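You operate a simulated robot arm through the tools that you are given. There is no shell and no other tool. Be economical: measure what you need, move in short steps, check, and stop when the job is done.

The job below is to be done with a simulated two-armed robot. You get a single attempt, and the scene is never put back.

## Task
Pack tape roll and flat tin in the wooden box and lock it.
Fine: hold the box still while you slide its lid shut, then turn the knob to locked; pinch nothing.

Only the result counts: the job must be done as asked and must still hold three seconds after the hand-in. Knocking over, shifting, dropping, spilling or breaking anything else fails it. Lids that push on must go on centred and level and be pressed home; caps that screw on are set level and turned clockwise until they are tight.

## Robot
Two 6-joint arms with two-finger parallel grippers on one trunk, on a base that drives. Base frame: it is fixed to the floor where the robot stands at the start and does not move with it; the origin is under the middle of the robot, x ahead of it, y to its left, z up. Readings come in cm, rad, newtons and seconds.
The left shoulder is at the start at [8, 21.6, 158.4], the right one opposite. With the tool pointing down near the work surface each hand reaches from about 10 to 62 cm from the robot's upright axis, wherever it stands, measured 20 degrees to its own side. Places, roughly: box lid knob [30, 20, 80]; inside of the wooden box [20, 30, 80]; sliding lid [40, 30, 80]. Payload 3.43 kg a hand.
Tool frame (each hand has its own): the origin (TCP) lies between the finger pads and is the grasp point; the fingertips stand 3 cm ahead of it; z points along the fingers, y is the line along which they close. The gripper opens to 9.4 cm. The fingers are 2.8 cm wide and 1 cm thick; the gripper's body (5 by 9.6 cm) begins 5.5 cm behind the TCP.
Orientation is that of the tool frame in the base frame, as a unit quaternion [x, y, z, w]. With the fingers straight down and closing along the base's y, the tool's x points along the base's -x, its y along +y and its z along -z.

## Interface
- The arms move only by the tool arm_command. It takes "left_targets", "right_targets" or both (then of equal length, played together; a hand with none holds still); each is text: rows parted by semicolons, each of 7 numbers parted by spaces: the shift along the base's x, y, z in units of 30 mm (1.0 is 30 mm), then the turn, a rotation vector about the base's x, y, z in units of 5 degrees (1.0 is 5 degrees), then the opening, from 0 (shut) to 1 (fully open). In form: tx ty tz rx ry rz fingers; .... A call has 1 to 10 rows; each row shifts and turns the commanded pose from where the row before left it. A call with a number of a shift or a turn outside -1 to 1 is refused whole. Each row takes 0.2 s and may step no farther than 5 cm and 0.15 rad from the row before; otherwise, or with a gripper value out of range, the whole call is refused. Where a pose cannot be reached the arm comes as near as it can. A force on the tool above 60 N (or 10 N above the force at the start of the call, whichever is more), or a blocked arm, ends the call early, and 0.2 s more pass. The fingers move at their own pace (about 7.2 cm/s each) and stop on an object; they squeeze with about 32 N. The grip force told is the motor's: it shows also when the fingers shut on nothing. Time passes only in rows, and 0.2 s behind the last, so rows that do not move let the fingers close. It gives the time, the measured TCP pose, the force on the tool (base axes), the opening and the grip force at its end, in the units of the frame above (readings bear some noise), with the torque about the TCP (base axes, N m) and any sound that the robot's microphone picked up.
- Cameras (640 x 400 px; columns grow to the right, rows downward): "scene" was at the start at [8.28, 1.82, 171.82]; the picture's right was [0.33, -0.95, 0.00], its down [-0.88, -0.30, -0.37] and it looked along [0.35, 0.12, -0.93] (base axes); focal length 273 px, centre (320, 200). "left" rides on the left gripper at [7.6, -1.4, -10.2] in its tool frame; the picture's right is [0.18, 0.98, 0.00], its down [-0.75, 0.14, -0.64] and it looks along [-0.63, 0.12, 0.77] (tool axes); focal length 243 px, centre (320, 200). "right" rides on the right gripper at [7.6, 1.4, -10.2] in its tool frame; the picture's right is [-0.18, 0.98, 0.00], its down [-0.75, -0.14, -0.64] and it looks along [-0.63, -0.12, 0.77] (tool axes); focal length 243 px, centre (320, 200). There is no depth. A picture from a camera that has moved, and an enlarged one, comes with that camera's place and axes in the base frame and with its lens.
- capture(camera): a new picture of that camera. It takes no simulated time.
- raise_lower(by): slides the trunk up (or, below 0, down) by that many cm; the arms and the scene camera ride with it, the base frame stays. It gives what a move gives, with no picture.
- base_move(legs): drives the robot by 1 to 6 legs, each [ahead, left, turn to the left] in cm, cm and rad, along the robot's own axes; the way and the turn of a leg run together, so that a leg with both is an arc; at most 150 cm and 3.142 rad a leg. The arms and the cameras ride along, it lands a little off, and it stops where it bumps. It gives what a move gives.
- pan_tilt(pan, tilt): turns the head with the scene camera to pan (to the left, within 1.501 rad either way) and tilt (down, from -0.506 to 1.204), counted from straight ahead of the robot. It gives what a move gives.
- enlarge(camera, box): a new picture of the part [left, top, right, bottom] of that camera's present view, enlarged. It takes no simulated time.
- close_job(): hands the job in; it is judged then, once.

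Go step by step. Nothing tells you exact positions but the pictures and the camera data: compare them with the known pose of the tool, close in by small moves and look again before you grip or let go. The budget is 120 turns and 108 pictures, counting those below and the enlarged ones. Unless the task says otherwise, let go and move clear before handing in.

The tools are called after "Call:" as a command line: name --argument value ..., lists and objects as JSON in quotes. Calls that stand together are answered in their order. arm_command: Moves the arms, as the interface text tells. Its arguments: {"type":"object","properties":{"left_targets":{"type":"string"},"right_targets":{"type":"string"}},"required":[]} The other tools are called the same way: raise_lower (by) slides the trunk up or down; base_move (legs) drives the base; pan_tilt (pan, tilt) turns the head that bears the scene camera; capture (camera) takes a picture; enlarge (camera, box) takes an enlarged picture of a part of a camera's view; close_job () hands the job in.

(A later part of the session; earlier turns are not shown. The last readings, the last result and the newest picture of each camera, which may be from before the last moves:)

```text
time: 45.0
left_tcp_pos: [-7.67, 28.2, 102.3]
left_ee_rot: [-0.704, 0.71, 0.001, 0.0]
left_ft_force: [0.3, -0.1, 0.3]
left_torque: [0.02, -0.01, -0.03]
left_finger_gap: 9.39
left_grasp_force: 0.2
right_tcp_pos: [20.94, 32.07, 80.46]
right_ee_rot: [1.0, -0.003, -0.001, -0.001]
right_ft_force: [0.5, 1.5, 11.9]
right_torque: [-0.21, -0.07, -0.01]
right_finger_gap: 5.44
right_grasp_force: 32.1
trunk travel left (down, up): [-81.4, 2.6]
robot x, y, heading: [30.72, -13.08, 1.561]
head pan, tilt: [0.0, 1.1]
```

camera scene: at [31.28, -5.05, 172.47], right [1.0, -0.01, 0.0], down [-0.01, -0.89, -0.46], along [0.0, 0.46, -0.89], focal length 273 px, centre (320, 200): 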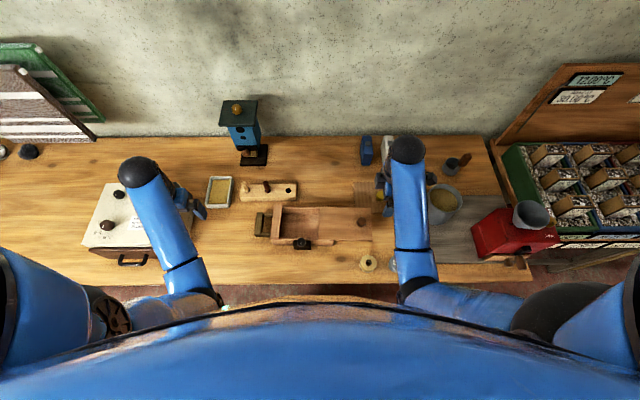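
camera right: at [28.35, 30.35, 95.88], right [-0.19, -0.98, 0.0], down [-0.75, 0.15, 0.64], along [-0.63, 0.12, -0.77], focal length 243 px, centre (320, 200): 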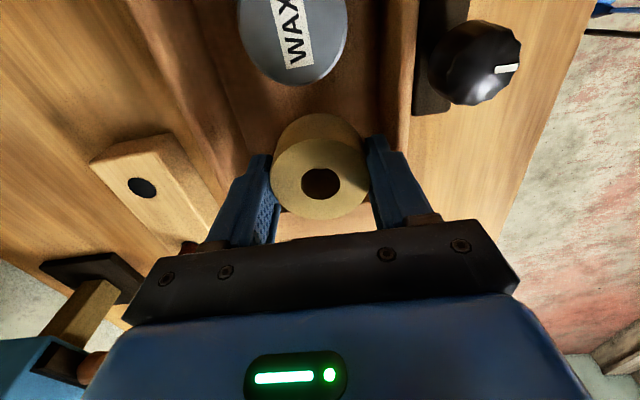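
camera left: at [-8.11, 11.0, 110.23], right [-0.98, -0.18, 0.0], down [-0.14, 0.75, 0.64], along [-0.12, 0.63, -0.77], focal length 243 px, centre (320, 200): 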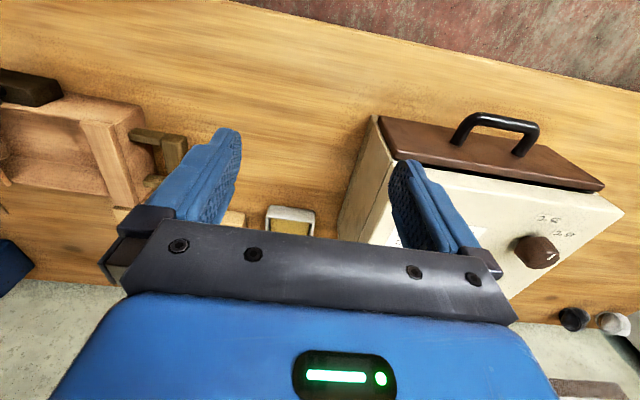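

The tape is on the floor of the box (12 N contact). I'll open slightly, rise clear and retreat to the right.

Call:
arm_command --right_targets "0 0 0.04 0 0 0 0.68;0 0 0 0 0 0 0.68;0 0 0 0 0 0 0.68;0 0 0.5 0 0 0 0.68;0 0 1 0 0 0 0.68;0 0 1 0 0 0 0.68;0 0 1 0 0 0 0.68;0 0 1 0 0 0 0.68;0.8 0 0 0 0 0 1;0 0 0 0 0 0 1"

Call:
capture --camera "right"

```text
time: 47.2
left_tcp_pos: [-7.63, 28.12, 102.23]
left_ee_rot: [-0.704, 0.71, 0.001, 0.0]
left_ft_force: [-0.1, -0.5, 0.3]
left_torque: [0.03, 0.01, 0.01]
left_finger_gap: 9.4
left_grasp_force: 0.1
right_tcp_pos: [23.35, 32.08, 93.9]
right_ee_rot: [1.0, -0.004, 0.0, -0.001]
right_ft_force: [0.1, 0.1, -0.2]
right_torque: [0.02, 0.0, 0.0]
right_finger_gap: 9.4
right_grasp_force: 0.0
trunk travel left (down, up): [-81.4, 2.6]
robot x, y, heading: [30.95, -13.39, 1.563]
head pan, tilt: [0.0, 1.1]
```

```text
77 pictures are left
camera right: at [30.98, 30.46, 104.17], right [-0.19, -0.98, 0.0], down [-0.75, 0.15, 0.64], along [-0.63, 0.12, -0.77], focal length 243 px, centre (320, 200)
```

right: 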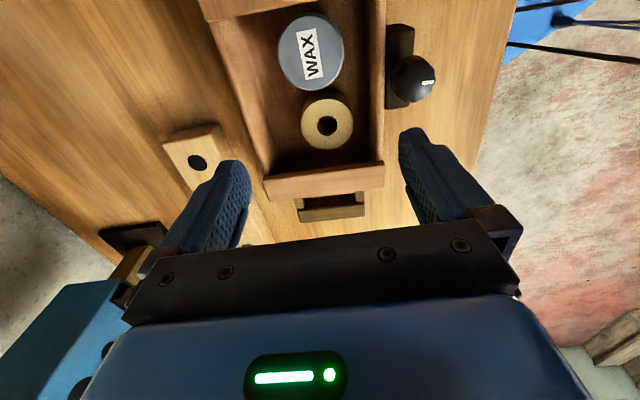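

Both items sit flat inside. Next I'll bring the left hand above the box's U handle and the right hand above the lid's knob, then look closely.

Call:
arm_command --right_targets "0.94 0 0 0 0 0 1;0.94 0 0 0 0 0 1;0.94 0 0 0 0 0 1;0.94 0 0 0 0 0 1;0.94 0 0 0 0 0 1;0.94 0 0 0 0 0 1;0.94 0 0 0 0 0 1;0.94 0 0 0 0 0 1;0 0 0 0 0 0 1" --left_targets "0 0 0 0 0 0 1;0 0 0 0 0 0 1;0.9 0.27 -0.5 0 0 0 1;0.9 0.27 -0.5 0 0 0 1;0.9 0.27 -0.6 0 0 0 1;0.9 0.27 -0.6 0 0 0 1;0.9 0.27 -0.6 0 0 0 1;0.8 0.27 -0.6 0 0 0 1;0 0 0 0 0 0 1"

Call:
capture --camera "right"

Call:
capture --camera "left"

Call:
enlarge --camera "scene" --box '[240, 190, 380, 278]'

```text
time: 49.2
left_tcp_pos: [8.26, 33.14, 92.02]
left_ee_rot: [-0.704, 0.71, 0.001, 0.001]
left_ft_force: [0.6, -0.4, -0.4]
left_torque: [0.01, -0.03, 0.02]
left_finger_gap: 9.4
left_grasp_force: 0.1
right_tcp_pos: [45.84, 32.09, 93.96]
right_ee_rot: [1.0, -0.004, 0.0, -0.001]
right_ft_force: [-0.4, 1.0, 0.6]
right_torque: [0.01, 0.02, 0.02]
right_finger_gap: 9.38
right_grasp_force: 0.1
trunk travel left (down, up): [-81.4, 2.6]
robot x, y, heading: [31.02, -13.15, 1.561]
head pan, tilt: [0.0, 1.1]
```

```text
76 pictures are left
camera right: at [53.42, 30.59, 104.21], right [-0.19, -0.98, 0.0], down [-0.75, 0.14, 0.64], along [-0.63, 0.12, -0.77], focal length 243 px, centre (320, 200)
```

right: 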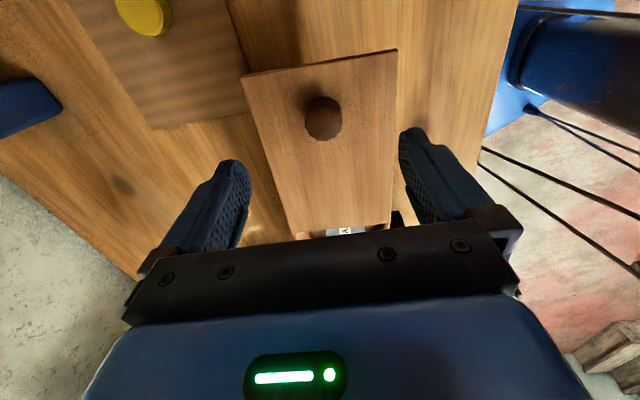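

```text
75 pictures are left
camera left: at [9.66, 25.62, 102.26], right [-0.98, -0.18, 0.0], down [-0.13, 0.75, 0.64], along [-0.11, 0.63, -0.77], focal length 243 px, centre (320, 200)
```

left: 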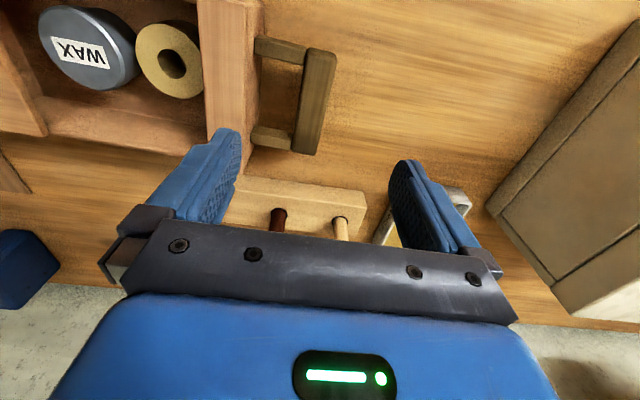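

```text
4.55 times, centred on (310, 234) of scene
camera zoom: at [30.8, -4.01, 172.4], right [1.0, -0.01, 0.0], down [-0.01, -0.89, -0.45], along [0.0, 0.45, -0.89], focal length 1240 px, centre (366, 46)
```

zoom: 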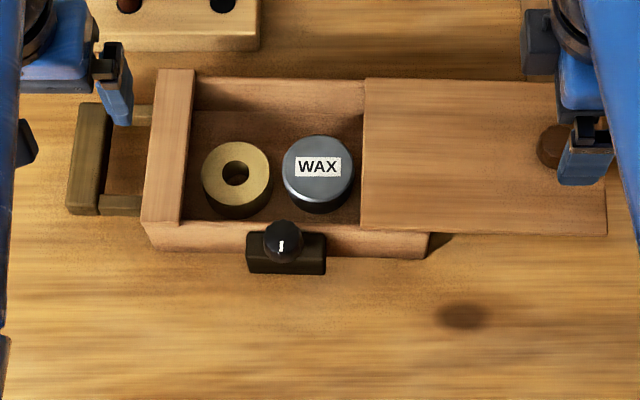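

I need the handle's and knob's heights, so I'll enlarge both views.

Call:
enlarge --camera "left" --box '[180, 10, 372, 130]'

Call:
enlarge --camera "scene" --box '[246, 198, 326, 248]'

Call:
enlarge --camera "right" --box '[220, 30, 412, 150]'

```text
3.33 times, centred on (276, 70) of left
camera zoom: at [9.66, 25.62, 102.26], right [-0.98, -0.18, 0.0], down [-0.13, 0.75, 0.64], along [-0.11, 0.63, -0.77], focal length 809 px, centre (467, 633)
```

zoom: 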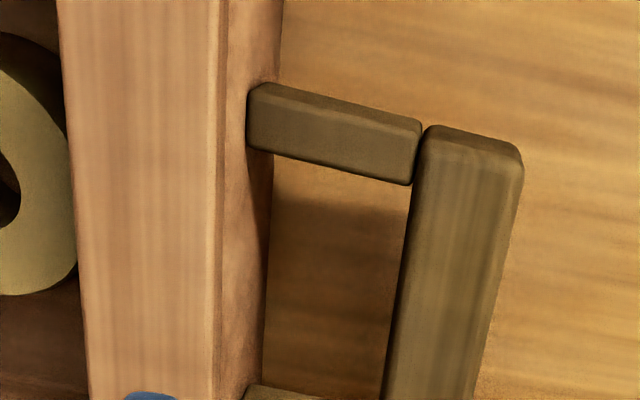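

```text
8.00 times, centred on (286, 223) of scene
camera zoom: at [30.8, -4.01, 172.4], right [1.0, -0.01, 0.0], down [-0.01, -0.89, -0.45], along [0.0, 0.45, -0.89], focal length 2183 px, centre (592, 16)
```

zoom: 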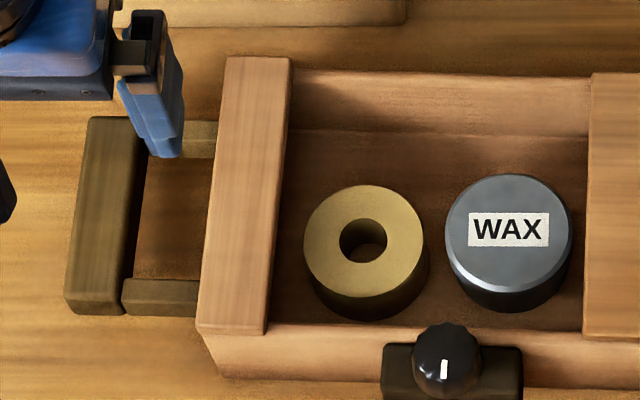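

```text
3.33 times, centred on (316, 90) of right
camera zoom: at [53.42, 30.59, 104.21], right [-0.19, -0.98, 0.0], down [-0.75, 0.14, 0.64], along [-0.63, 0.12, -0.77], focal length 809 px, centre (333, 567)
```

zoom: 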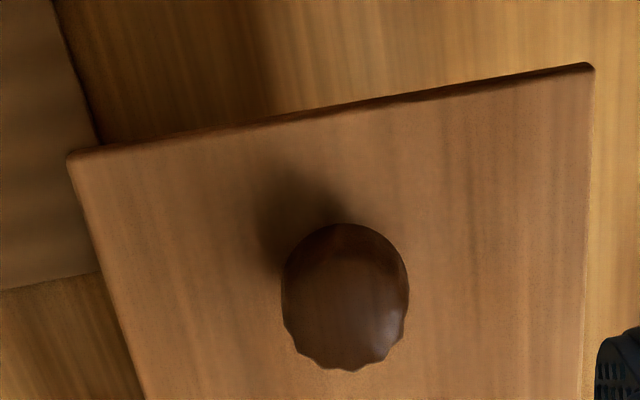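

Handle bar: centre x≈8.8, top z≈81; lid surface z≈82.3; lid knob at (45.9, 31.9), top ≈84.3. I'll lower both hands part way with narrowed fingers and look.

Call:
arm_command --right_targets "0 -0.05 -1 0 0 0 0.6;0 0 -1 0 0 0 0.6;0 0 0 0 0 0 0.6;0 0 0 0 0 0 0.6" --left_targets "0.17 0 -1 0 0 0 0.54;0 0 -1 0 0 0 0.54;0 0 0 0 0 0 0.54;0 0 0 0 0 0 0.54"

Call:
capture --camera "left"

Call:
capture --camera "right"

Call:
enlarge --camera "scene" --box '[240, 190, 380, 278]'

```text
time: 50.2
left_tcp_pos: [8.73, 33.17, 85.97]
left_ee_rot: [-0.704, 0.71, 0.002, 0.0]
left_ft_force: [-0.8, 0.3, 0.3]
left_torque: [0.0, 0.03, 0.05]
left_finger_gap: 5.07
left_grasp_force: 0.1
right_tcp_pos: [45.89, 32.0, 87.94]
right_ee_rot: [1.0, -0.004, 0.001, -0.002]
right_ft_force: [0.3, 0.2, -0.3]
right_torque: [0.0, -0.02, 0.03]
right_finger_gap: 5.64
right_grasp_force: 0.1
trunk travel left (down, up): [-81.4, 2.6]
robot x, y, heading: [30.83, -13.06, 1.559]
head pan, tilt: [0.0, 1.1]
```

```text
70 pictures are left
camera left: at [10.06, 25.68, 96.23], right [-0.98, -0.18, 0.0], down [-0.13, 0.75, 0.64], along [-0.11, 0.63, -0.77], focal length 243 px, centre (320, 200)
```

left: 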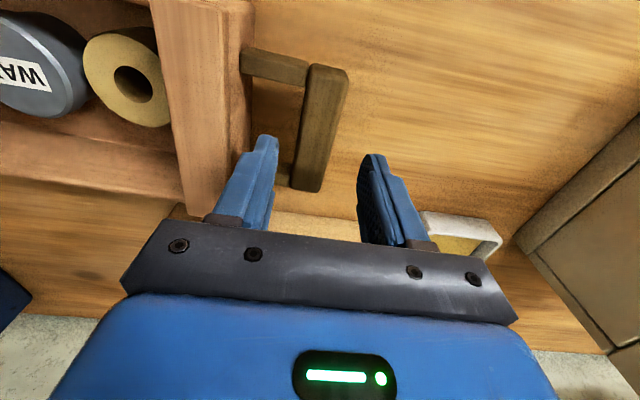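

```text
69 pictures are left
camera right: at [53.45, 30.43, 98.18], right [-0.19, -0.98, 0.0], down [-0.75, 0.14, 0.64], along [-0.63, 0.12, -0.77], focal length 243 px, centre (320, 200)
```

right: 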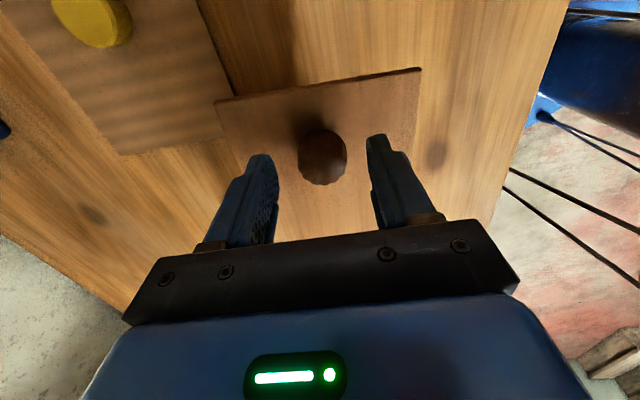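

```text
4.55 times, centred on (310, 234) of scene
camera zoom: at [30.85, -4.06, 172.4], right [1.0, -0.01, 0.0], down [-0.01, -0.89, -0.45], along [0.0, 0.45, -0.89], focal length 1240 px, centre (366, 46)
```

zoom: 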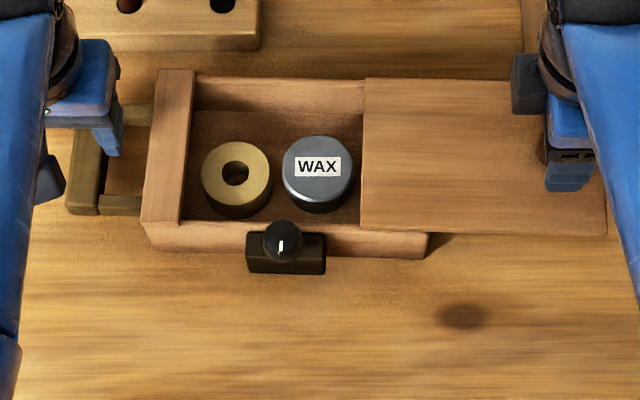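

Both hands are aligned. First I'll lower the left hand over the handle bar and grip it.

Call:
arm_command --left_targets "0 0 -0.6 0 0 0 0.54;0 0 -0.6 0 0 0 0.54;0 0 -0.5 0 0 0 0.54;0 0 -0.2 0 0 0 0.54;0 0 0 0 0 0 0.54"

Call:
capture --camera "left"

```text
time: 51.4
left_tcp_pos: [8.82, 33.12, 80.18]
left_ee_rot: [-0.704, 0.71, 0.0, 0.0]
left_ft_force: [-0.7, -1.0, 0.3]
left_torque: [-0.03, -0.04, -0.01]
left_finger_gap: 5.09
left_grasp_force: 0.0
right_tcp_pos: [45.85, 32.02, 87.97]
right_ee_rot: [1.0, -0.003, 0.0, -0.001]
right_ft_force: [0.5, 0.5, 0.0]
right_torque: [-0.01, 0.0, 0.04]
right_finger_gap: 5.66
right_grasp_force: 0.0
trunk travel left (down, up): [-81.4, 2.6]
robot x, y, heading: [31.0, -13.66, 1.561]
head pan, tilt: [0.0, 1.1]
```

```text
67 pictures are left
camera left: at [10.1, 25.62, 90.45], right [-0.98, -0.18, 0.0], down [-0.13, 0.75, 0.64], along [-0.11, 0.63, -0.77], focal length 243 px, centre (320, 200)
```

left: 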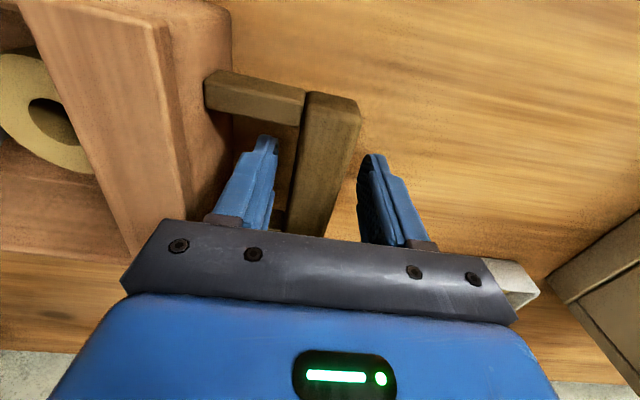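

The fingers straddle the bar. I'll grip it.

Call:
arm_command --left_targets "0 0 0 0 0 0 0.15;0 0 0 0 0 0 0.15;0 0 0 0 0 0 0.15;0 0 0 0 0 0 0.15"

Call:
arm_command --right_targets "0 -0.03 -0.4 0 0 0 0.6;0 0 -0.3 0 0 0 0.6;0 0 0 0 0 0 0.6" --left_targets "0 0 0 0 0 0 0.1;0 0 0 0 0 0 0.1;0 0 0 0 0 0 0.1"

Call:
enlarge --camera "scene" --box '[240, 190, 380, 278]'

Call:
capture --camera "right"

```text
time: 52.4
left_tcp_pos: [8.7, 33.08, 80.28]
left_ee_rot: [-0.704, 0.71, 0.001, 0.001]
left_ft_force: [1.1, -1.1, -0.1]
left_torque: [0.09, -0.05, -0.4]
left_finger_gap: 3.05
left_grasp_force: 31.8
right_tcp_pos: [45.84, 32.09, 87.92]
right_ee_rot: [1.0, -0.003, 0.0, -0.001]
right_ft_force: [-0.3, -0.1, 0.0]
right_torque: [0.0, 0.04, 0.02]
right_finger_gap: 5.64
right_grasp_force: 0.0
trunk travel left (down, up): [-81.4, 2.6]
robot x, y, heading: [30.66, -13.39, 1.561]
head pan, tilt: [0.0, 1.1]
```

```text
time: 53.2
left_tcp_pos: [8.82, 32.97, 80.44]
left_ee_rot: [-0.704, 0.711, 0.001, 0.001]
left_ft_force: [1.4, -2.9, 2.9]
left_torque: [-0.29, 0.08, -0.71]
left_finger_gap: 3.05
left_grasp_force: 31.4
right_tcp_pos: [45.89, 31.87, 85.98]
right_ee_rot: [1.0, -0.003, -0.001, -0.003]
right_ft_force: [-0.1, 0.4, 17.5]
right_torque: [-0.52, 0.05, -0.01]
right_finger_gap: 5.58
right_grasp_force: 0.0
trunk travel left (down, up): [-81.4, 2.6]
robot x, y, heading: [30.89, -13.41, 1.56]
head pan, tilt: [0.0, 1.1]
```

```text
4.55 times, centred on (310, 234) of scene
camera zoom: at [30.8, -4.28, 172.45], right [1.0, -0.01, 0.0], down [-0.01, -0.89, -0.46], along [0.0, 0.46, -0.89], focal length 1240 px, centre (366, 46)
```

zoom: 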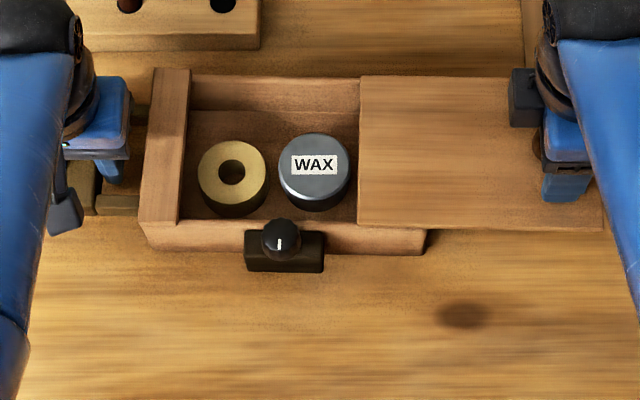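

```text
65 pictures are left
camera right: at [53.44, 30.17, 96.31], right [-0.19, -0.98, -0.01], down [-0.75, 0.14, 0.64], along [-0.63, 0.13, -0.77], focal length 243 px, centre (320, 200)
```

right: 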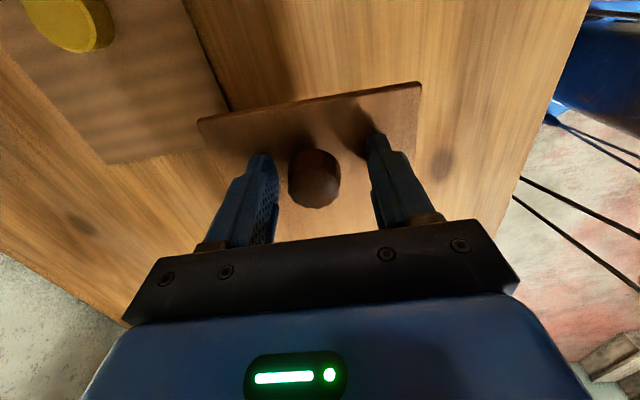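

The right fingertips touched the lid surface (z≈83). I'll back off 3 mm, recentre on the knob and grip it.

Call:
arm_command --right_targets "0 0.08 0.13 0 0 0 0.6;0 0 0 0 0 0 0.6;0 0 0 0 0 0 0.2;0 0 0 0 0 0 0.2;0 0 0 0 0 0 0.2;0 0 0 0 0 0 0.2" --left_targets "0 0 0 0 0 0 0.1;0 0 0 0 0 0 0.1;0 0 0 0 0 0 0.1;0 0 0 0 0 0 0.1;0 0 0 0 0 0 0.1;0 0 0 0 0 0 0.1"

Call:
capture --camera "right"

```text
time: 54.6
left_tcp_pos: [8.7, 33.32, 80.32]
left_ee_rot: [-0.704, 0.71, 0.001, 0.0]
left_ft_force: [0.4, -1.2, 0.3]
left_torque: [0.07, -0.01, -0.78]
left_finger_gap: 3.08
left_grasp_force: 31.9
right_tcp_pos: [45.9, 32.13, 86.23]
right_ee_rot: [1.0, -0.003, 0.001, -0.001]
right_ft_force: [0.0, 2.3, -0.1]
right_torque: [-0.15, 0.04, -0.07]
right_finger_gap: 3.11
right_grasp_force: 31.6
trunk travel left (down, up): [-81.4, 2.6]
robot x, y, heading: [31.0, -13.28, 1.562]
head pan, tilt: [0.0, 1.1]
```

```text
64 pictures are left
camera right: at [53.44, 30.51, 96.54], right [-0.19, -0.98, 0.0], down [-0.75, 0.15, 0.64], along [-0.63, 0.12, -0.77], focal length 243 px, centre (320, 200)
```

right: 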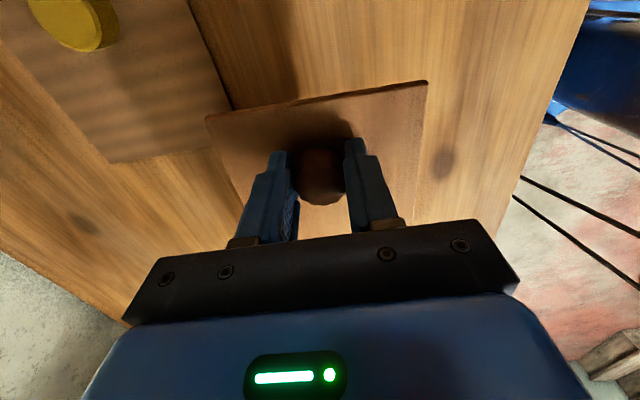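

The knob is gripped and the box is held. I'll slide the lid gently toward −x and watch the forces.

Call:
arm_command --right_targets "-0.3 0 0 0 0 0 0.2;-0.5 0 0 0 0 0 0.2;-0.5 0 0 0 0 0 0.2;0 0 0 0 0 0 0.2" --left_targets "0 0 0 0 0 0 0.1;0 0 0 0 0 0 0.1;0 0 0 0 0 0 0.1;0 0 0 0 0 0 0.1"

Call:
enlarge --camera "scene" --box '[240, 190, 380, 278]'

```text
time: 55.6
left_tcp_pos: [8.74, 33.1, 80.24]
left_ee_rot: [-0.704, 0.71, 0.001, 0.0]
left_ft_force: [-0.3, -1.7, 0.3]
left_torque: [0.08, 0.09, -0.88]
left_finger_gap: 3.08
left_grasp_force: 32.5
right_tcp_pos: [42.03, 32.16, 86.33]
right_ee_rot: [1.0, -0.004, 0.0, -0.001]
right_ft_force: [0.3, 2.3, -0.2]
right_torque: [0.0, -0.17, -0.09]
right_finger_gap: 3.12
right_grasp_force: 31.8
trunk travel left (down, up): [-81.4, 2.6]
robot x, y, heading: [30.75, -13.46, 1.566]
head pan, tilt: [0.0, 1.1]
```

```text
4.55 times, centred on (310, 234) of scene
camera zoom: at [30.84, -3.95, 172.39], right [1.0, -0.01, 0.0], down [-0.01, -0.89, -0.45], along [0.0, 0.45, -0.89], focal length 1240 px, centre (366, 46)
```

zoom: 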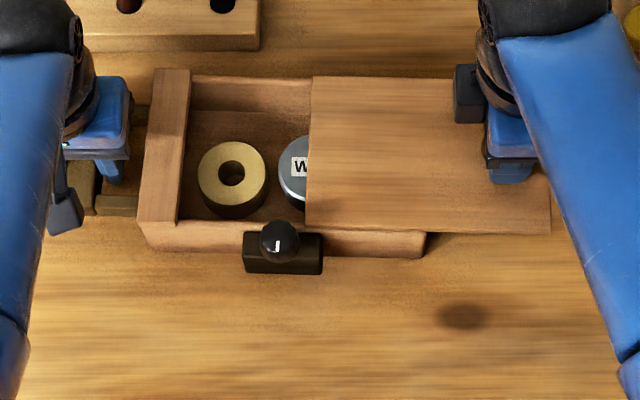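

The lid slides freely and the box is still. Continuing.

Call:
arm_command --right_targets "-0.5 0 0 0 0 0 0.2;-0.5 0 0 0 0 0 0.2;-0.5 0 0 0 0 0 0.2;-0.5 0 0 0 0 0 0.2;-0.5 0 0 0 0 0 0.2;0 0 0 0 0 0 0.2" --left_targets "0 0 0 0 0 0 0.1;0 0 0 0 0 0 0.1;0 0 0 0 0 0 0.1;0 0 0 0 0 0 0.1;0 0 0 0 0 0 0.1;0 0 0 0 0 0 0.1"

Call:
enlarge --camera "scene" --box '[240, 190, 380, 278]'

```text
time: 57.0
left_tcp_pos: [8.87, 33.11, 80.23]
left_ee_rot: [-0.704, 0.71, 0.001, 0.0]
left_ft_force: [0.9, -4.1, 0.9]
left_torque: [-0.09, 0.08, -0.94]
left_finger_gap: 3.08
left_grasp_force: 32.2
right_tcp_pos: [34.44, 32.28, 86.27]
right_ee_rot: [1.0, -0.003, 0.0, -0.003]
right_ft_force: [0.4, 10.6, 8.7]
right_torque: [0.0, -0.29, -0.24]
right_finger_gap: 3.15
right_grasp_force: 31.6
trunk travel left (down, up): [-81.4, 2.6]
robot x, y, heading: [31.02, -13.45, 1.558]
head pan, tilt: [0.0, 1.1]
```

```text
4.55 times, centred on (310, 234) of scene
camera zoom: at [30.86, -3.98, 172.4], right [1.0, -0.01, 0.0], down [-0.01, -0.89, -0.45], along [0.0, 0.45, -0.89], focal length 1240 px, centre (366, 46)
```

zoom: 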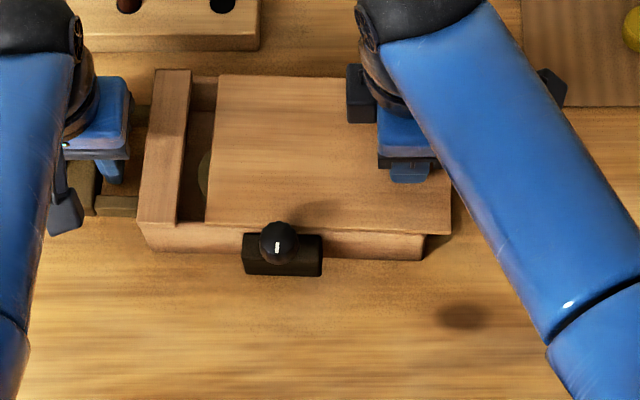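

About 2 cm remains. I'll relieve the slight side load and continue slowly.

Call:
arm_command --right_targets "0 0.05 0.04 0 0 0 0.2;-0.2 0 0 0 0 0 0.2;-0.2 0 0 0 0 0 0.2;-0.1 0 0 0 0 0 0.2;0 0 0 0 0 0 0.2" --left_targets "0 0 0 0 0 0 0.1;0 0 0 0 0 0 0.1;0 0 0 0 0 0 0.1;0 0 0 0 0 0 0.1;0 0 0 0 0 0 0.1"

Call:
enlarge --camera "scene" --box '[240, 190, 380, 278]'

```text
time: 58.2
left_tcp_pos: [8.9, 33.09, 80.3]
left_ee_rot: [-0.705, 0.709, 0.001, 0.001]
left_ft_force: [0.5, -4.4, 2.8]
left_torque: [-0.2, 0.0, -0.81]
left_finger_gap: 3.1
left_grasp_force: 31.4
right_tcp_pos: [33.08, 32.13, 86.4]
right_ee_rot: [1.0, -0.003, -0.001, 0.0]
right_ft_force: [0.3, 4.1, 0.3]
right_torque: [0.29, -0.61, -0.2]
right_finger_gap: 3.13
right_grasp_force: 32.5
trunk travel left (down, up): [-81.4, 2.6]
robot x, y, heading: [30.44, -13.45, 1.564]
head pan, tilt: [0.0, 1.1]
```

```text
4.55 times, centred on (310, 234) of scene
camera zoom: at [30.86, -3.98, 172.39], right [1.0, -0.01, 0.0], down [-0.01, -0.89, -0.45], along [0.0, 0.45, -0.89], focal length 1240 px, centre (366, 46)
```

zoom: 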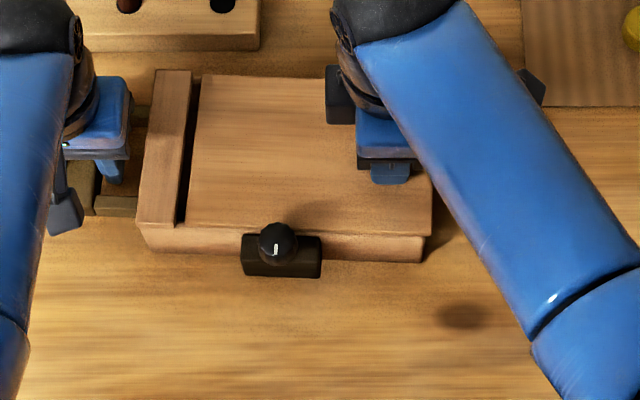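

About 0.7 cm remains. Small steps until the lid seats.

Call:
arm_command --right_targets "-0.1 0 0 0 0 0 0.2;-0.1 0 0 0 0 0 0.2;-0.05 0 0 0 0 0 0.2;0 0 0 0 0 0 0.2" --left_targets "0 0 0 0 0 0 0.1;0 0 0 0 0 0 0.1;0 0 0 0 0 0 0.1;0 0 0 0 0 0 0.1"

Call:
arm_command --right_targets "-0.05 0 0 0 0 0 0.2;-0.05 0 0 0 0 0 0.2;0 0 0 0 0 0 0.2" --left_targets "0 0 0 0 0 0 0.1;0 0 0 0 0 0 0.1;0 0 0 0 0 0 0.1"

Call:
enlarge --camera "scene" --box '[240, 190, 380, 278]'

```text
time: 59.2
left_tcp_pos: [8.74, 33.32, 80.24]
left_ee_rot: [-0.704, 0.71, 0.001, 0.0]
left_ft_force: [-7.5, -1.2, -0.4]
left_torque: [0.35, -0.12, -0.57]
left_finger_gap: 3.11
left_grasp_force: 31.6
right_tcp_pos: [32.23, 32.21, 86.44]
right_ee_rot: [1.0, -0.004, 0.001, 0.0]
right_ft_force: [7.0, 1.1, 0.4]
right_torque: [-0.23, -0.24, 0.26]
right_finger_gap: 3.11
right_grasp_force: 31.5
trunk travel left (down, up): [-81.4, 2.6]
robot x, y, heading: [30.99, -13.63, 1.559]
head pan, tilt: [0.0, 1.1]
```

```text
time: 60.0
left_tcp_pos: [8.63, 33.17, 80.23]
left_ee_rot: [-0.705, 0.709, 0.001, -0.002]
left_ft_force: [-27.8, -1.5, -1.6]
left_torque: [0.38, -0.22, -0.6]
left_finger_gap: 3.07
left_grasp_force: 32.2
right_tcp_pos: [32.17, 32.25, 86.46]
right_ee_rot: [1.0, -0.004, 0.001, -0.001]
right_ft_force: [28.1, 0.9, 2.6]
right_torque: [-0.26, -0.11, 0.01]
right_finger_gap: 3.12
right_grasp_force: 31.8
trunk travel left (down, up): [-81.4, 2.6]
robot x, y, heading: [30.81, -13.29, 1.56]
head pan, tilt: [0.0, 1.1]
```

```text
4.55 times, centred on (310, 234) of scene
camera zoom: at [30.83, -3.94, 172.4], right [1.0, -0.01, 0.0], down [-0.01, -0.89, -0.45], along [0.0, 0.45, -0.89], focal length 1240 px, centre (366, 46)
```

zoom: 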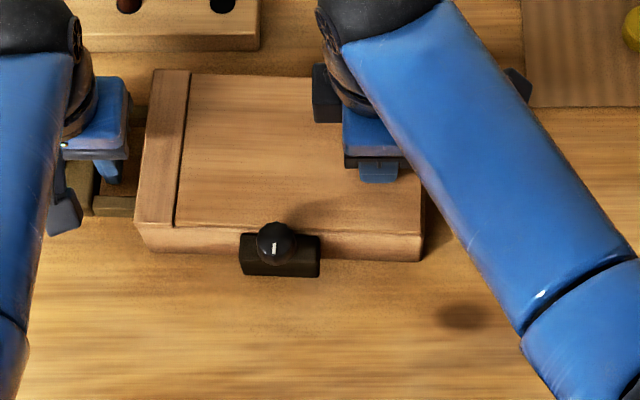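

The lid is fully shut (28 N at the stop). I'll release the lid knob, rise, and look at the lock knob.

Call:
arm_command --right_targets "0 0 0 0 0 0 0.6;0 0 0 0 0 0 0.6;0 0 0.5 0 0 0 0.6;0 0 1 0 0 0 0.6;0 0 1 0 0 0 0.6;0 -0.9 0.5 0 0 0 0.6;0 -0.9 0 0 0 0 0.6;0 0 0 0 0 0 0.6" --left_targets "0 0 0 0 0 0 0.1;0 0 0 0 0 0 0.1;0 0 0 0 0 0 0.1;0 0 0 0 0 0 0.1;0 0 0 0 0 0 0.1;0 0 0 0 0 0 0.1;0 0 0 0 0 0 0.1;0 0 0 0 0 0 0.1"

Call:
enlarge --camera "right" --box '[220, 30, 480, 192]'

Call:
enlarge --camera "scene" --box '[270, 220, 350, 270]'

```text
time: 61.8
left_tcp_pos: [8.7, 33.17, 80.21]
left_ee_rot: [-0.704, 0.71, 0.001, 0.001]
left_ft_force: [0.0, -1.4, -1.3]
left_torque: [0.18, -0.06, -0.32]
left_finger_gap: 3.03
left_grasp_force: 31.9
right_tcp_pos: [31.8, 26.83, 95.49]
right_ee_rot: [1.0, -0.004, -0.001, -0.001]
right_ft_force: [0.5, -0.2, 0.1]
right_torque: [-0.01, -0.01, 0.02]
right_finger_gap: 5.62
right_grasp_force: 0.0
trunk travel left (down, up): [-81.4, 2.6]
robot x, y, heading: [30.61, -13.23, 1.559]
head pan, tilt: [0.0, 1.1]
```

```text
2.46 times, centred on (350, 111) of right
camera zoom: at [39.43, 25.3, 105.8], right [-0.19, -0.98, 0.0], down [-0.75, 0.15, 0.64], along [-0.63, 0.12, -0.77], focal length 597 px, centre (246, 419)
```

zoom: 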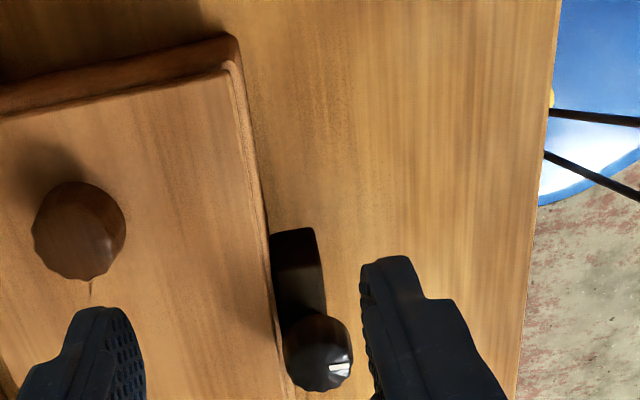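

```text
8.00 times, centred on (310, 245) of scene
camera zoom: at [30.78, -3.94, 172.4], right [1.0, -0.01, 0.0], down [-0.01, -0.89, -0.45], along [0.0, 0.45, -0.89], focal length 2183 px, centre (400, -160)
```

zoom: 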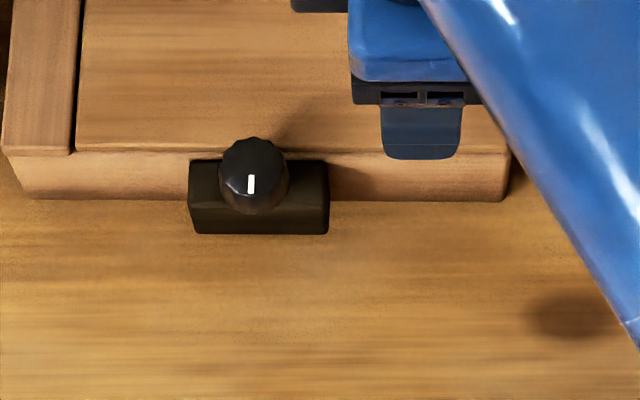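

The lock knob is at about (24.4, 24.9, 84), its white mark pointing to −y. I'll enlarge it to settle its axis and any lock markings.

Call:
enlarge --camera "right" --box '[315, 120, 379, 160]'

Call:
enlarge --camera "scene" --box '[288, 232, 320, 252]'

Call:
enlarge --camera "left" --box '[0, 0, 160, 100]'

```text
10.00 times, centred on (347, 140) of right
camera zoom: at [39.43, 25.3, 105.8], right [-0.19, -0.98, 0.0], down [-0.75, 0.15, 0.64], along [-0.63, 0.12, -0.77], focal length 2426 px, centre (50, 800)
```

zoom: 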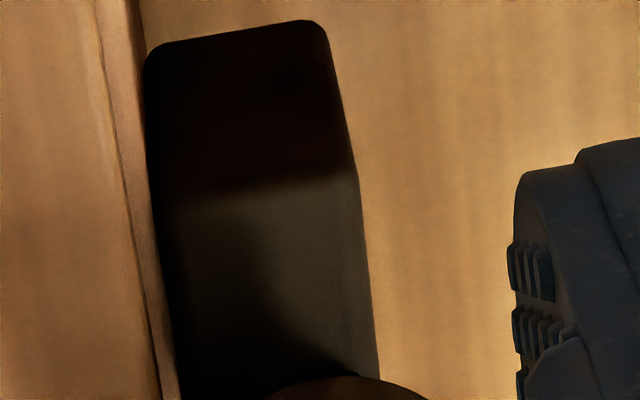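

```text
16.00 times, centred on (304, 242) of scene
camera zoom: at [30.78, -3.94, 172.4], right [1.0, -0.01, 0.0], down [-0.01, -0.89, -0.45], along [0.0, 0.45, -0.89], focal length 4366 px, centre (576, -472)
```

zoom: 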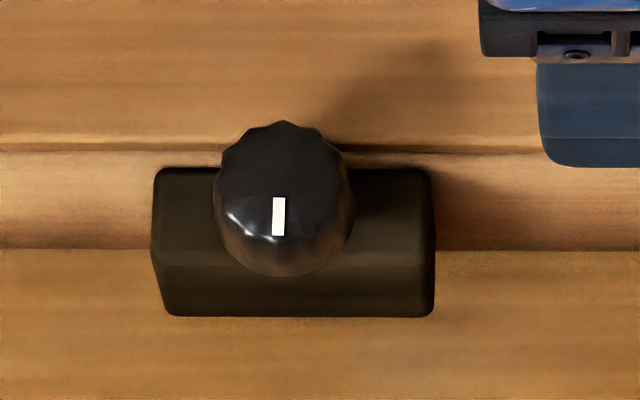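

```text
4.00 times, centred on (80, 50) of left
camera zoom: at [10.07, 25.66, 90.45], right [-0.98, -0.18, 0.0], down [-0.13, 0.75, 0.64], along [-0.11, 0.63, -0.77], focal length 970 px, centre (1280, 800)
```

zoom: 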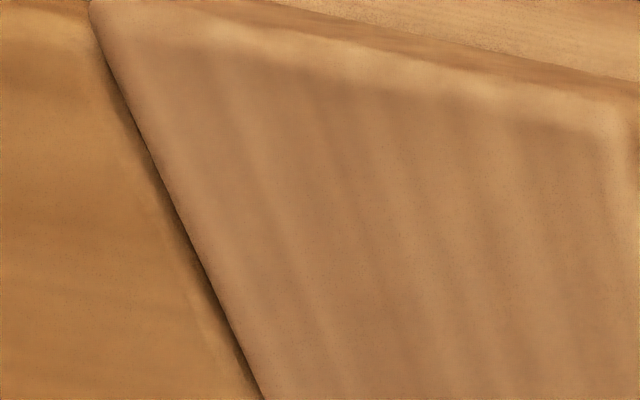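

The knob has a vertical axis and stands on a block beside the box's front wall. I need its top height relative to the lid, so I'll take a closer look.

Call:
enlarge --camera "right" --box '[309, 150, 389, 200]'

```text
8.00 times, centred on (349, 175) of right
camera zoom: at [39.43, 25.3, 105.8], right [-0.19, -0.98, 0.0], down [-0.75, 0.15, 0.64], along [-0.63, 0.12, -0.77], focal length 1941 px, centre (88, 400)
```

zoom: 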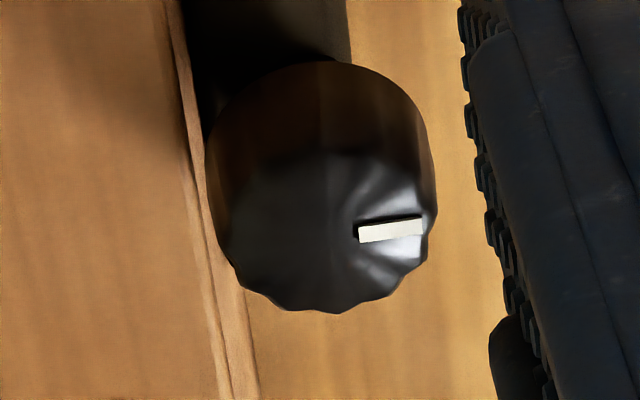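

The knob's top is at z≈85.05, centre ≈(24.45, 25.0), so the fingers can grip it above lid level. I'll move above it with the fingers closing along y.

Call:
arm_command --right_targets "-0.85 -0.2 0 0 0 0 0.55;-0.8 -0.2 0 0 0 0 0.55;-0.8 -0.2 0 0 0 0 0.55;0 0 -0.8 0 0 0 0.55;0 0 -0.8 0 0 0 0.55;0 0 -0.5 0 0 0 0.55;0 0 0 0 0 0 0.55" --left_targets "0 0 0 0 0 0 0.1;0 0 0 0 0 0 0.1;0 0 0 0 0 0 0.1;0 0 0 0 0 0 0.1;0 0 0 0 0 0 0.1;0 0 0 0 0 0 0.1;0 0 0 0 0 0 0.1"

Call:
capture --camera "right"

Call:
enlarge --camera "scene" --box '[256, 202, 352, 262]'

```text
time: 63.4
left_tcp_pos: [8.79, 33.19, 80.27]
left_ee_rot: [-0.705, 0.71, 0.001, 0.001]
left_ft_force: [-1.0, -1.0, 0.2]
left_torque: [0.02, 0.0, -0.17]
left_finger_gap: 3.03
left_grasp_force: 31.9
right_tcp_pos: [24.51, 24.93, 89.01]
right_ee_rot: [1.0, -0.003, 0.0, 0.0]
right_ft_force: [-0.2, 0.4, -0.4]
right_torque: [0.02, 0.03, -0.05]
right_finger_gap: 5.17
right_grasp_force: 0.0
trunk travel left (down, up): [-81.4, 2.6]
robot x, y, heading: [31.01, -13.33, 1.563]
head pan, tilt: [0.0, 1.1]
```

```text
53 pictures are left
camera right: at [32.19, 23.39, 99.33], right [-0.19, -0.98, 0.0], down [-0.75, 0.15, 0.64], along [-0.63, 0.12, -0.77], focal length 243 px, centre (320, 200)
```

right: 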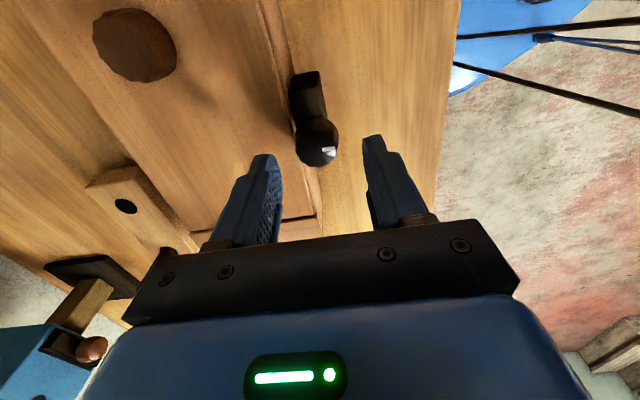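

```text
6.67 times, centred on (304, 232) of scene
camera zoom: at [30.79, -3.99, 172.4], right [1.0, -0.01, 0.0], down [-0.01, -0.89, -0.45], along [0.0, 0.45, -0.89], focal length 1819 px, centre (427, -13)
```

zoom: 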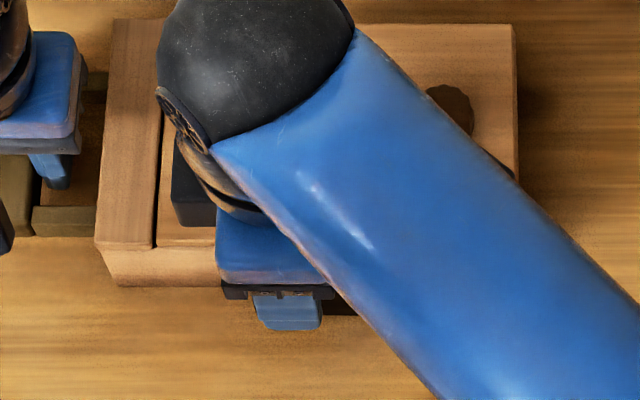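

Centred. I'll descend so that the tips stay just above lid level, then grip the knob.

Call:
arm_command --right_targets "0 0 -0.5 0 0 0 0.55;0 0 -0.36 0 0 0 0.55;0 0 0 0 0 0 0.55" --left_targets "0 0 0 0 0 0 0.1;0 0 0 0 0 0 0.1;0 0 0 0 0 0 0.1"

Call:
capture --camera "right"

```text
time: 64.2
left_tcp_pos: [8.86, 33.12, 80.18]
left_ee_rot: [-0.704, 0.711, 0.001, 0.001]
left_ft_force: [-1.3, -1.5, -0.1]
left_torque: [0.01, -0.01, -0.16]
left_finger_gap: 3.05
left_grasp_force: 31.8
right_tcp_pos: [24.75, 25.08, 86.46]
right_ee_rot: [1.0, -0.003, 0.0, -0.001]
right_ft_force: [-0.5, 0.3, -0.8]
right_torque: [0.01, -0.02, 0.03]
right_finger_gap: 5.18
right_grasp_force: 0.0
trunk travel left (down, up): [-81.4, 2.6]
robot x, y, heading: [30.51, -13.35, 1.565]
head pan, tilt: [0.0, 1.1]
```

```text
51 pictures are left
camera right: at [32.23, 23.47, 96.78], right [-0.19, -0.98, 0.0], down [-0.75, 0.15, 0.64], along [-0.63, 0.12, -0.77], focal length 243 px, centre (320, 200)
```

right: 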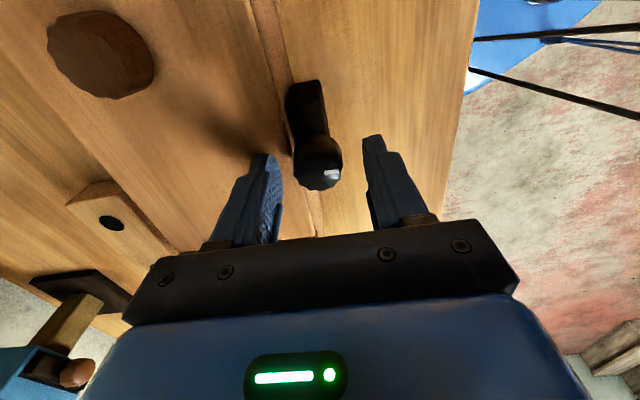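

Good alignment. Gripping the lock knob.

Call:
arm_command --right_targets "0 0 0 0 0 0 0.2;0 0 0 0 0 0 0.2;0 0 0 0 0 0 0.2;0 0 0 0 0 0 0.2" --left_targets "0 0 0 0 0 0 0.1;0 0 0 0 0 0 0.1;0 0 0 0 0 0 0.1;0 0 0 0 0 0 0.1"

Call:
arm_command --right_targets "0 0 0 0 0 -0.6 0.2;0 0 0 0 0 -0.8 0.2;0 0 0 0 0 -0.8 0.2;0 0 0 0 0 0 0.2" --left_targets "0 0 0 0 0 0 0.1;0 0 0 0 0 0 0.1;0 0 0 0 0 0 0.1;0 0 0 0 0 0 0.1"

Call:
capture --camera "right"

```text
time: 65.2
left_tcp_pos: [8.68, 33.13, 80.18]
left_ee_rot: [-0.704, 0.71, 0.001, 0.0]
left_ft_force: [1.2, -6.1, 4.1]
left_torque: [0.01, 0.0, -0.6]
left_finger_gap: 3.03
left_grasp_force: 31.7
right_tcp_pos: [24.68, 25.15, 86.47]
right_ee_rot: [1.0, -0.003, 0.001, -0.001]
right_ft_force: [-1.9, 6.1, -2.1]
right_torque: [0.08, -0.1, 0.03]
right_finger_gap: 2.89
right_grasp_force: 32.2
trunk travel left (down, up): [-81.4, 2.6]
robot x, y, heading: [30.64, -13.05, 1.563]
head pan, tilt: [0.0, 1.1]
```

```text
time: 66.2
left_tcp_pos: [8.71, 33.06, 80.16]
left_ee_rot: [-0.704, 0.71, 0.0, 0.0]
left_ft_force: [0.6, -1.2, 0.3]
left_torque: [0.23, 0.05, -0.3]
left_finger_gap: 3.05
left_grasp_force: 31.7
right_tcp_pos: [24.57, 25.07, 86.55]
right_ee_rot: [0.995, -0.1, 0.0, -0.002]
right_ft_force: [-0.6, 1.5, 6.1]
right_torque: [-0.02, 0.06, 0.14]
right_finger_gap: 2.88
right_grasp_force: 32.1
trunk travel left (down, up): [-81.4, 2.6]
robot x, y, heading: [30.71, -13.19, 1.566]
head pan, tilt: [0.0, 1.1]
```

```text
50 pictures are left
camera right: at [31.76, 22.08, 96.77], right [-0.38, -0.93, 0.0], down [-0.71, 0.29, 0.64], along [-0.59, 0.24, -0.77], focal length 243 px, centre (320, 200)
```

right: 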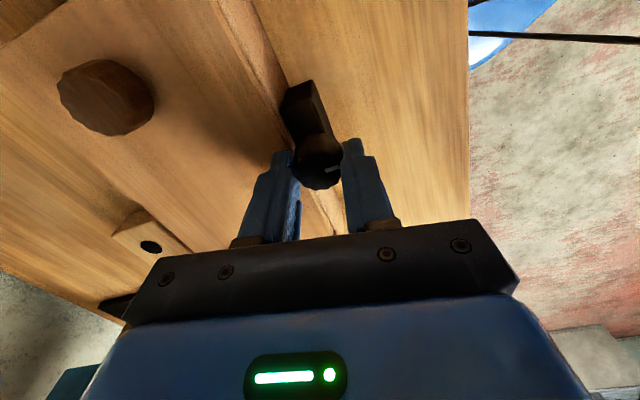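

The knob turns clockwise with little torque (0.14 N m). Continuing.

Call:
arm_command --right_targets "0 0 0 0 0 -0.9 0.2;0 0 0 0 0 -0.9 0.2;0 0 0 0 0 -0.9 0.2;0 0 0 0 0 -0.9 0.2;0 0 0 0 0 -0.9 0.2;0 0 0 0 0 0 0.2" --left_targets "0 0 0 0 0 0 0.1;0 0 0 0 0 0 0.1;0 0 0 0 0 0 0.1;0 0 0 0 0 0 0.1;0 0 0 0 0 0 0.1;0 0 0 0 0 0 0.1"

Call:
enlarge --camera "right" --box '[240, 70, 400, 240]'

```text
time: 67.6
left_tcp_pos: [8.97, 33.1, 80.2]
left_ee_rot: [-0.704, 0.71, 0.0, 0.0]
left_ft_force: [1.0, -4.1, -0.3]
left_torque: [0.03, 0.0, -0.92]
left_finger_gap: 3.03
left_grasp_force: 31.8
right_tcp_pos: [24.76, 25.07, 86.51]
right_ee_rot: [0.956, -0.293, 0.0, -0.001]
right_ft_force: [1.1, 6.6, 2.1]
right_torque: [0.16, 0.05, 0.24]
right_finger_gap: 2.92
right_grasp_force: 31.9
trunk travel left (down, up): [-81.4, 2.6]
robot x, y, heading: [30.72, -13.06, 1.562]
head pan, tilt: [0.0, 1.1]
```

```text
2.35 times, centred on (320, 155) of right
camera zoom: at [30.17, 19.49, 96.74], right [-0.7, -0.71, 0.0], down [-0.55, 0.54, 0.64], along [-0.46, 0.45, -0.77], focal length 571 px, centre (320, 306)
```

zoom: 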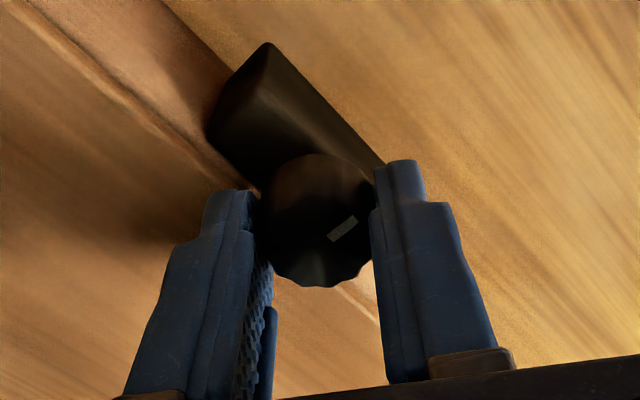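

The gripper turned but the pointer still faces −y, so the fingers slipped: clockwise is blocked. I'll test counter-clockwise by turning back.

Call:
arm_command --right_targets "0 0 0 0 0 0.6 0.2;0 0 0 0 0 0.8 0.2;0 0 0 0 0 0.8 0.2;0 0 0 0 0 0.8 0.2;0 0 0 0 0 0 0.2" --left_targets "0 0 0 0 0 0 0.1;0 0 0 0 0 0 0.1;0 0 0 0 0 0 0.1;0 0 0 0 0 0 0.1;0 0 0 0 0 0 0.1"

Call:
enlarge --camera "right" --box '[240, 70, 400, 240]'

```text
time: 68.8
left_tcp_pos: [8.76, 33.13, 80.14]
left_ee_rot: [-0.704, 0.71, 0.001, 0.001]
left_ft_force: [1.7, -5.0, 2.7]
left_torque: [-0.21, 0.01, -0.62]
left_finger_gap: 3.02
left_grasp_force: 32.0
right_tcp_pos: [24.67, 24.96, 86.51]
right_ee_rot: [0.986, -0.164, 0.001, 0.0]
right_ft_force: [-2.3, 4.8, -2.4]
right_torque: [-0.1, -0.18, 0.0]
right_finger_gap: 2.91
right_grasp_force: 31.9
trunk travel left (down, up): [-81.4, 2.6]
robot x, y, heading: [30.84, -13.16, 1.556]
head pan, tilt: [0.0, 1.1]
```

```text
2.35 times, centred on (320, 155) of right
camera zoom: at [31.38, 21.12, 96.75], right [-0.49, -0.87, 0.0], down [-0.67, 0.38, 0.64], along [-0.56, 0.32, -0.77], focal length 571 px, centre (320, 306)
```

zoom: 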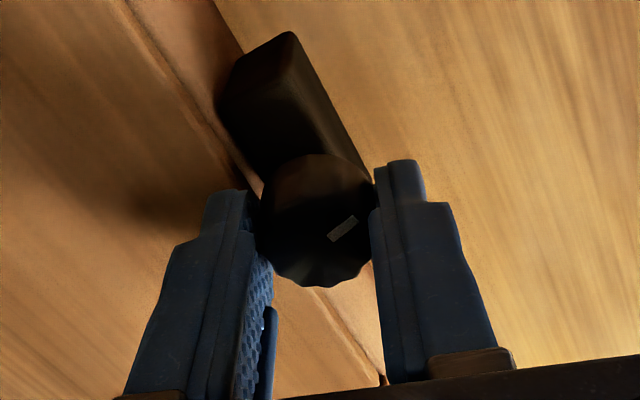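

Counter-clockwise works: the pointer now follows the gripper (about 15° so far). Continuing counter-clockwise.

Call:
arm_command --right_targets "0 0 0 0 0 0.8 0.2;0 0 0 0 0 0.9 0.2;0 0 0 0 0 0.9 0.2;0 0 0 0 0 0.9 0.2;0 0 0 0 0 0.9 0.2;0 0 0 0 0 0.9 0.2;0 0 0 0 0 0.9 0.2;0 0 0 0 0 0.8 0.2;0 0 0 0 0 0 0.2" --left_targets "0 0 0 0 0 0 0.1;0 0 0 0 0 0 0.1;0 0 0 0 0 0 0.1;0 0 0 0 0 0 0.1;0 0 0 0 0 0 0.1;0 0 0 0 0 0 0.1;0 0 0 0 0 0 0.1;0 0 0 0 0 0 0.1;0 0 0 0 0 0 0.1"

Call:
enlarge --camera "right" --box '[240, 70, 400, 240]'

```text
time: 70.8
left_tcp_pos: [8.66, 33.15, 80.08]
left_ee_rot: [-0.704, 0.71, 0.001, 0.0]
left_ft_force: [-9.4, 3.2, 0.1]
left_torque: [-0.21, 0.0, -0.39]
left_finger_gap: 3.02
left_grasp_force: 32.2
right_tcp_pos: [24.69, 25.07, 86.48]
right_ee_rot: [0.99, 0.14, 0.001, 0.0]
right_ft_force: [9.5, -2.3, 1.1]
right_torque: [-0.1, -0.22, -0.04]
right_finger_gap: 2.92
right_grasp_force: 32.4
trunk travel left (down, up): [-81.4, 2.6]
robot x, y, heading: [30.81, -13.58, 1.566]
head pan, tilt: [0.0, 1.1]
```

```text
2.35 times, centred on (320, 155) of right
camera zoom: at [32.35, 25.71, 96.77], right [0.1, -1.0, 0.0], down [-0.76, -0.07, 0.64], along [-0.64, -0.06, -0.77], focal length 571 px, centre (320, 306)
```

zoom: 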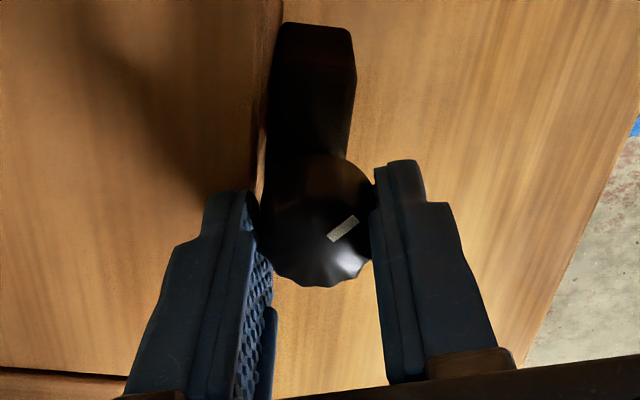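

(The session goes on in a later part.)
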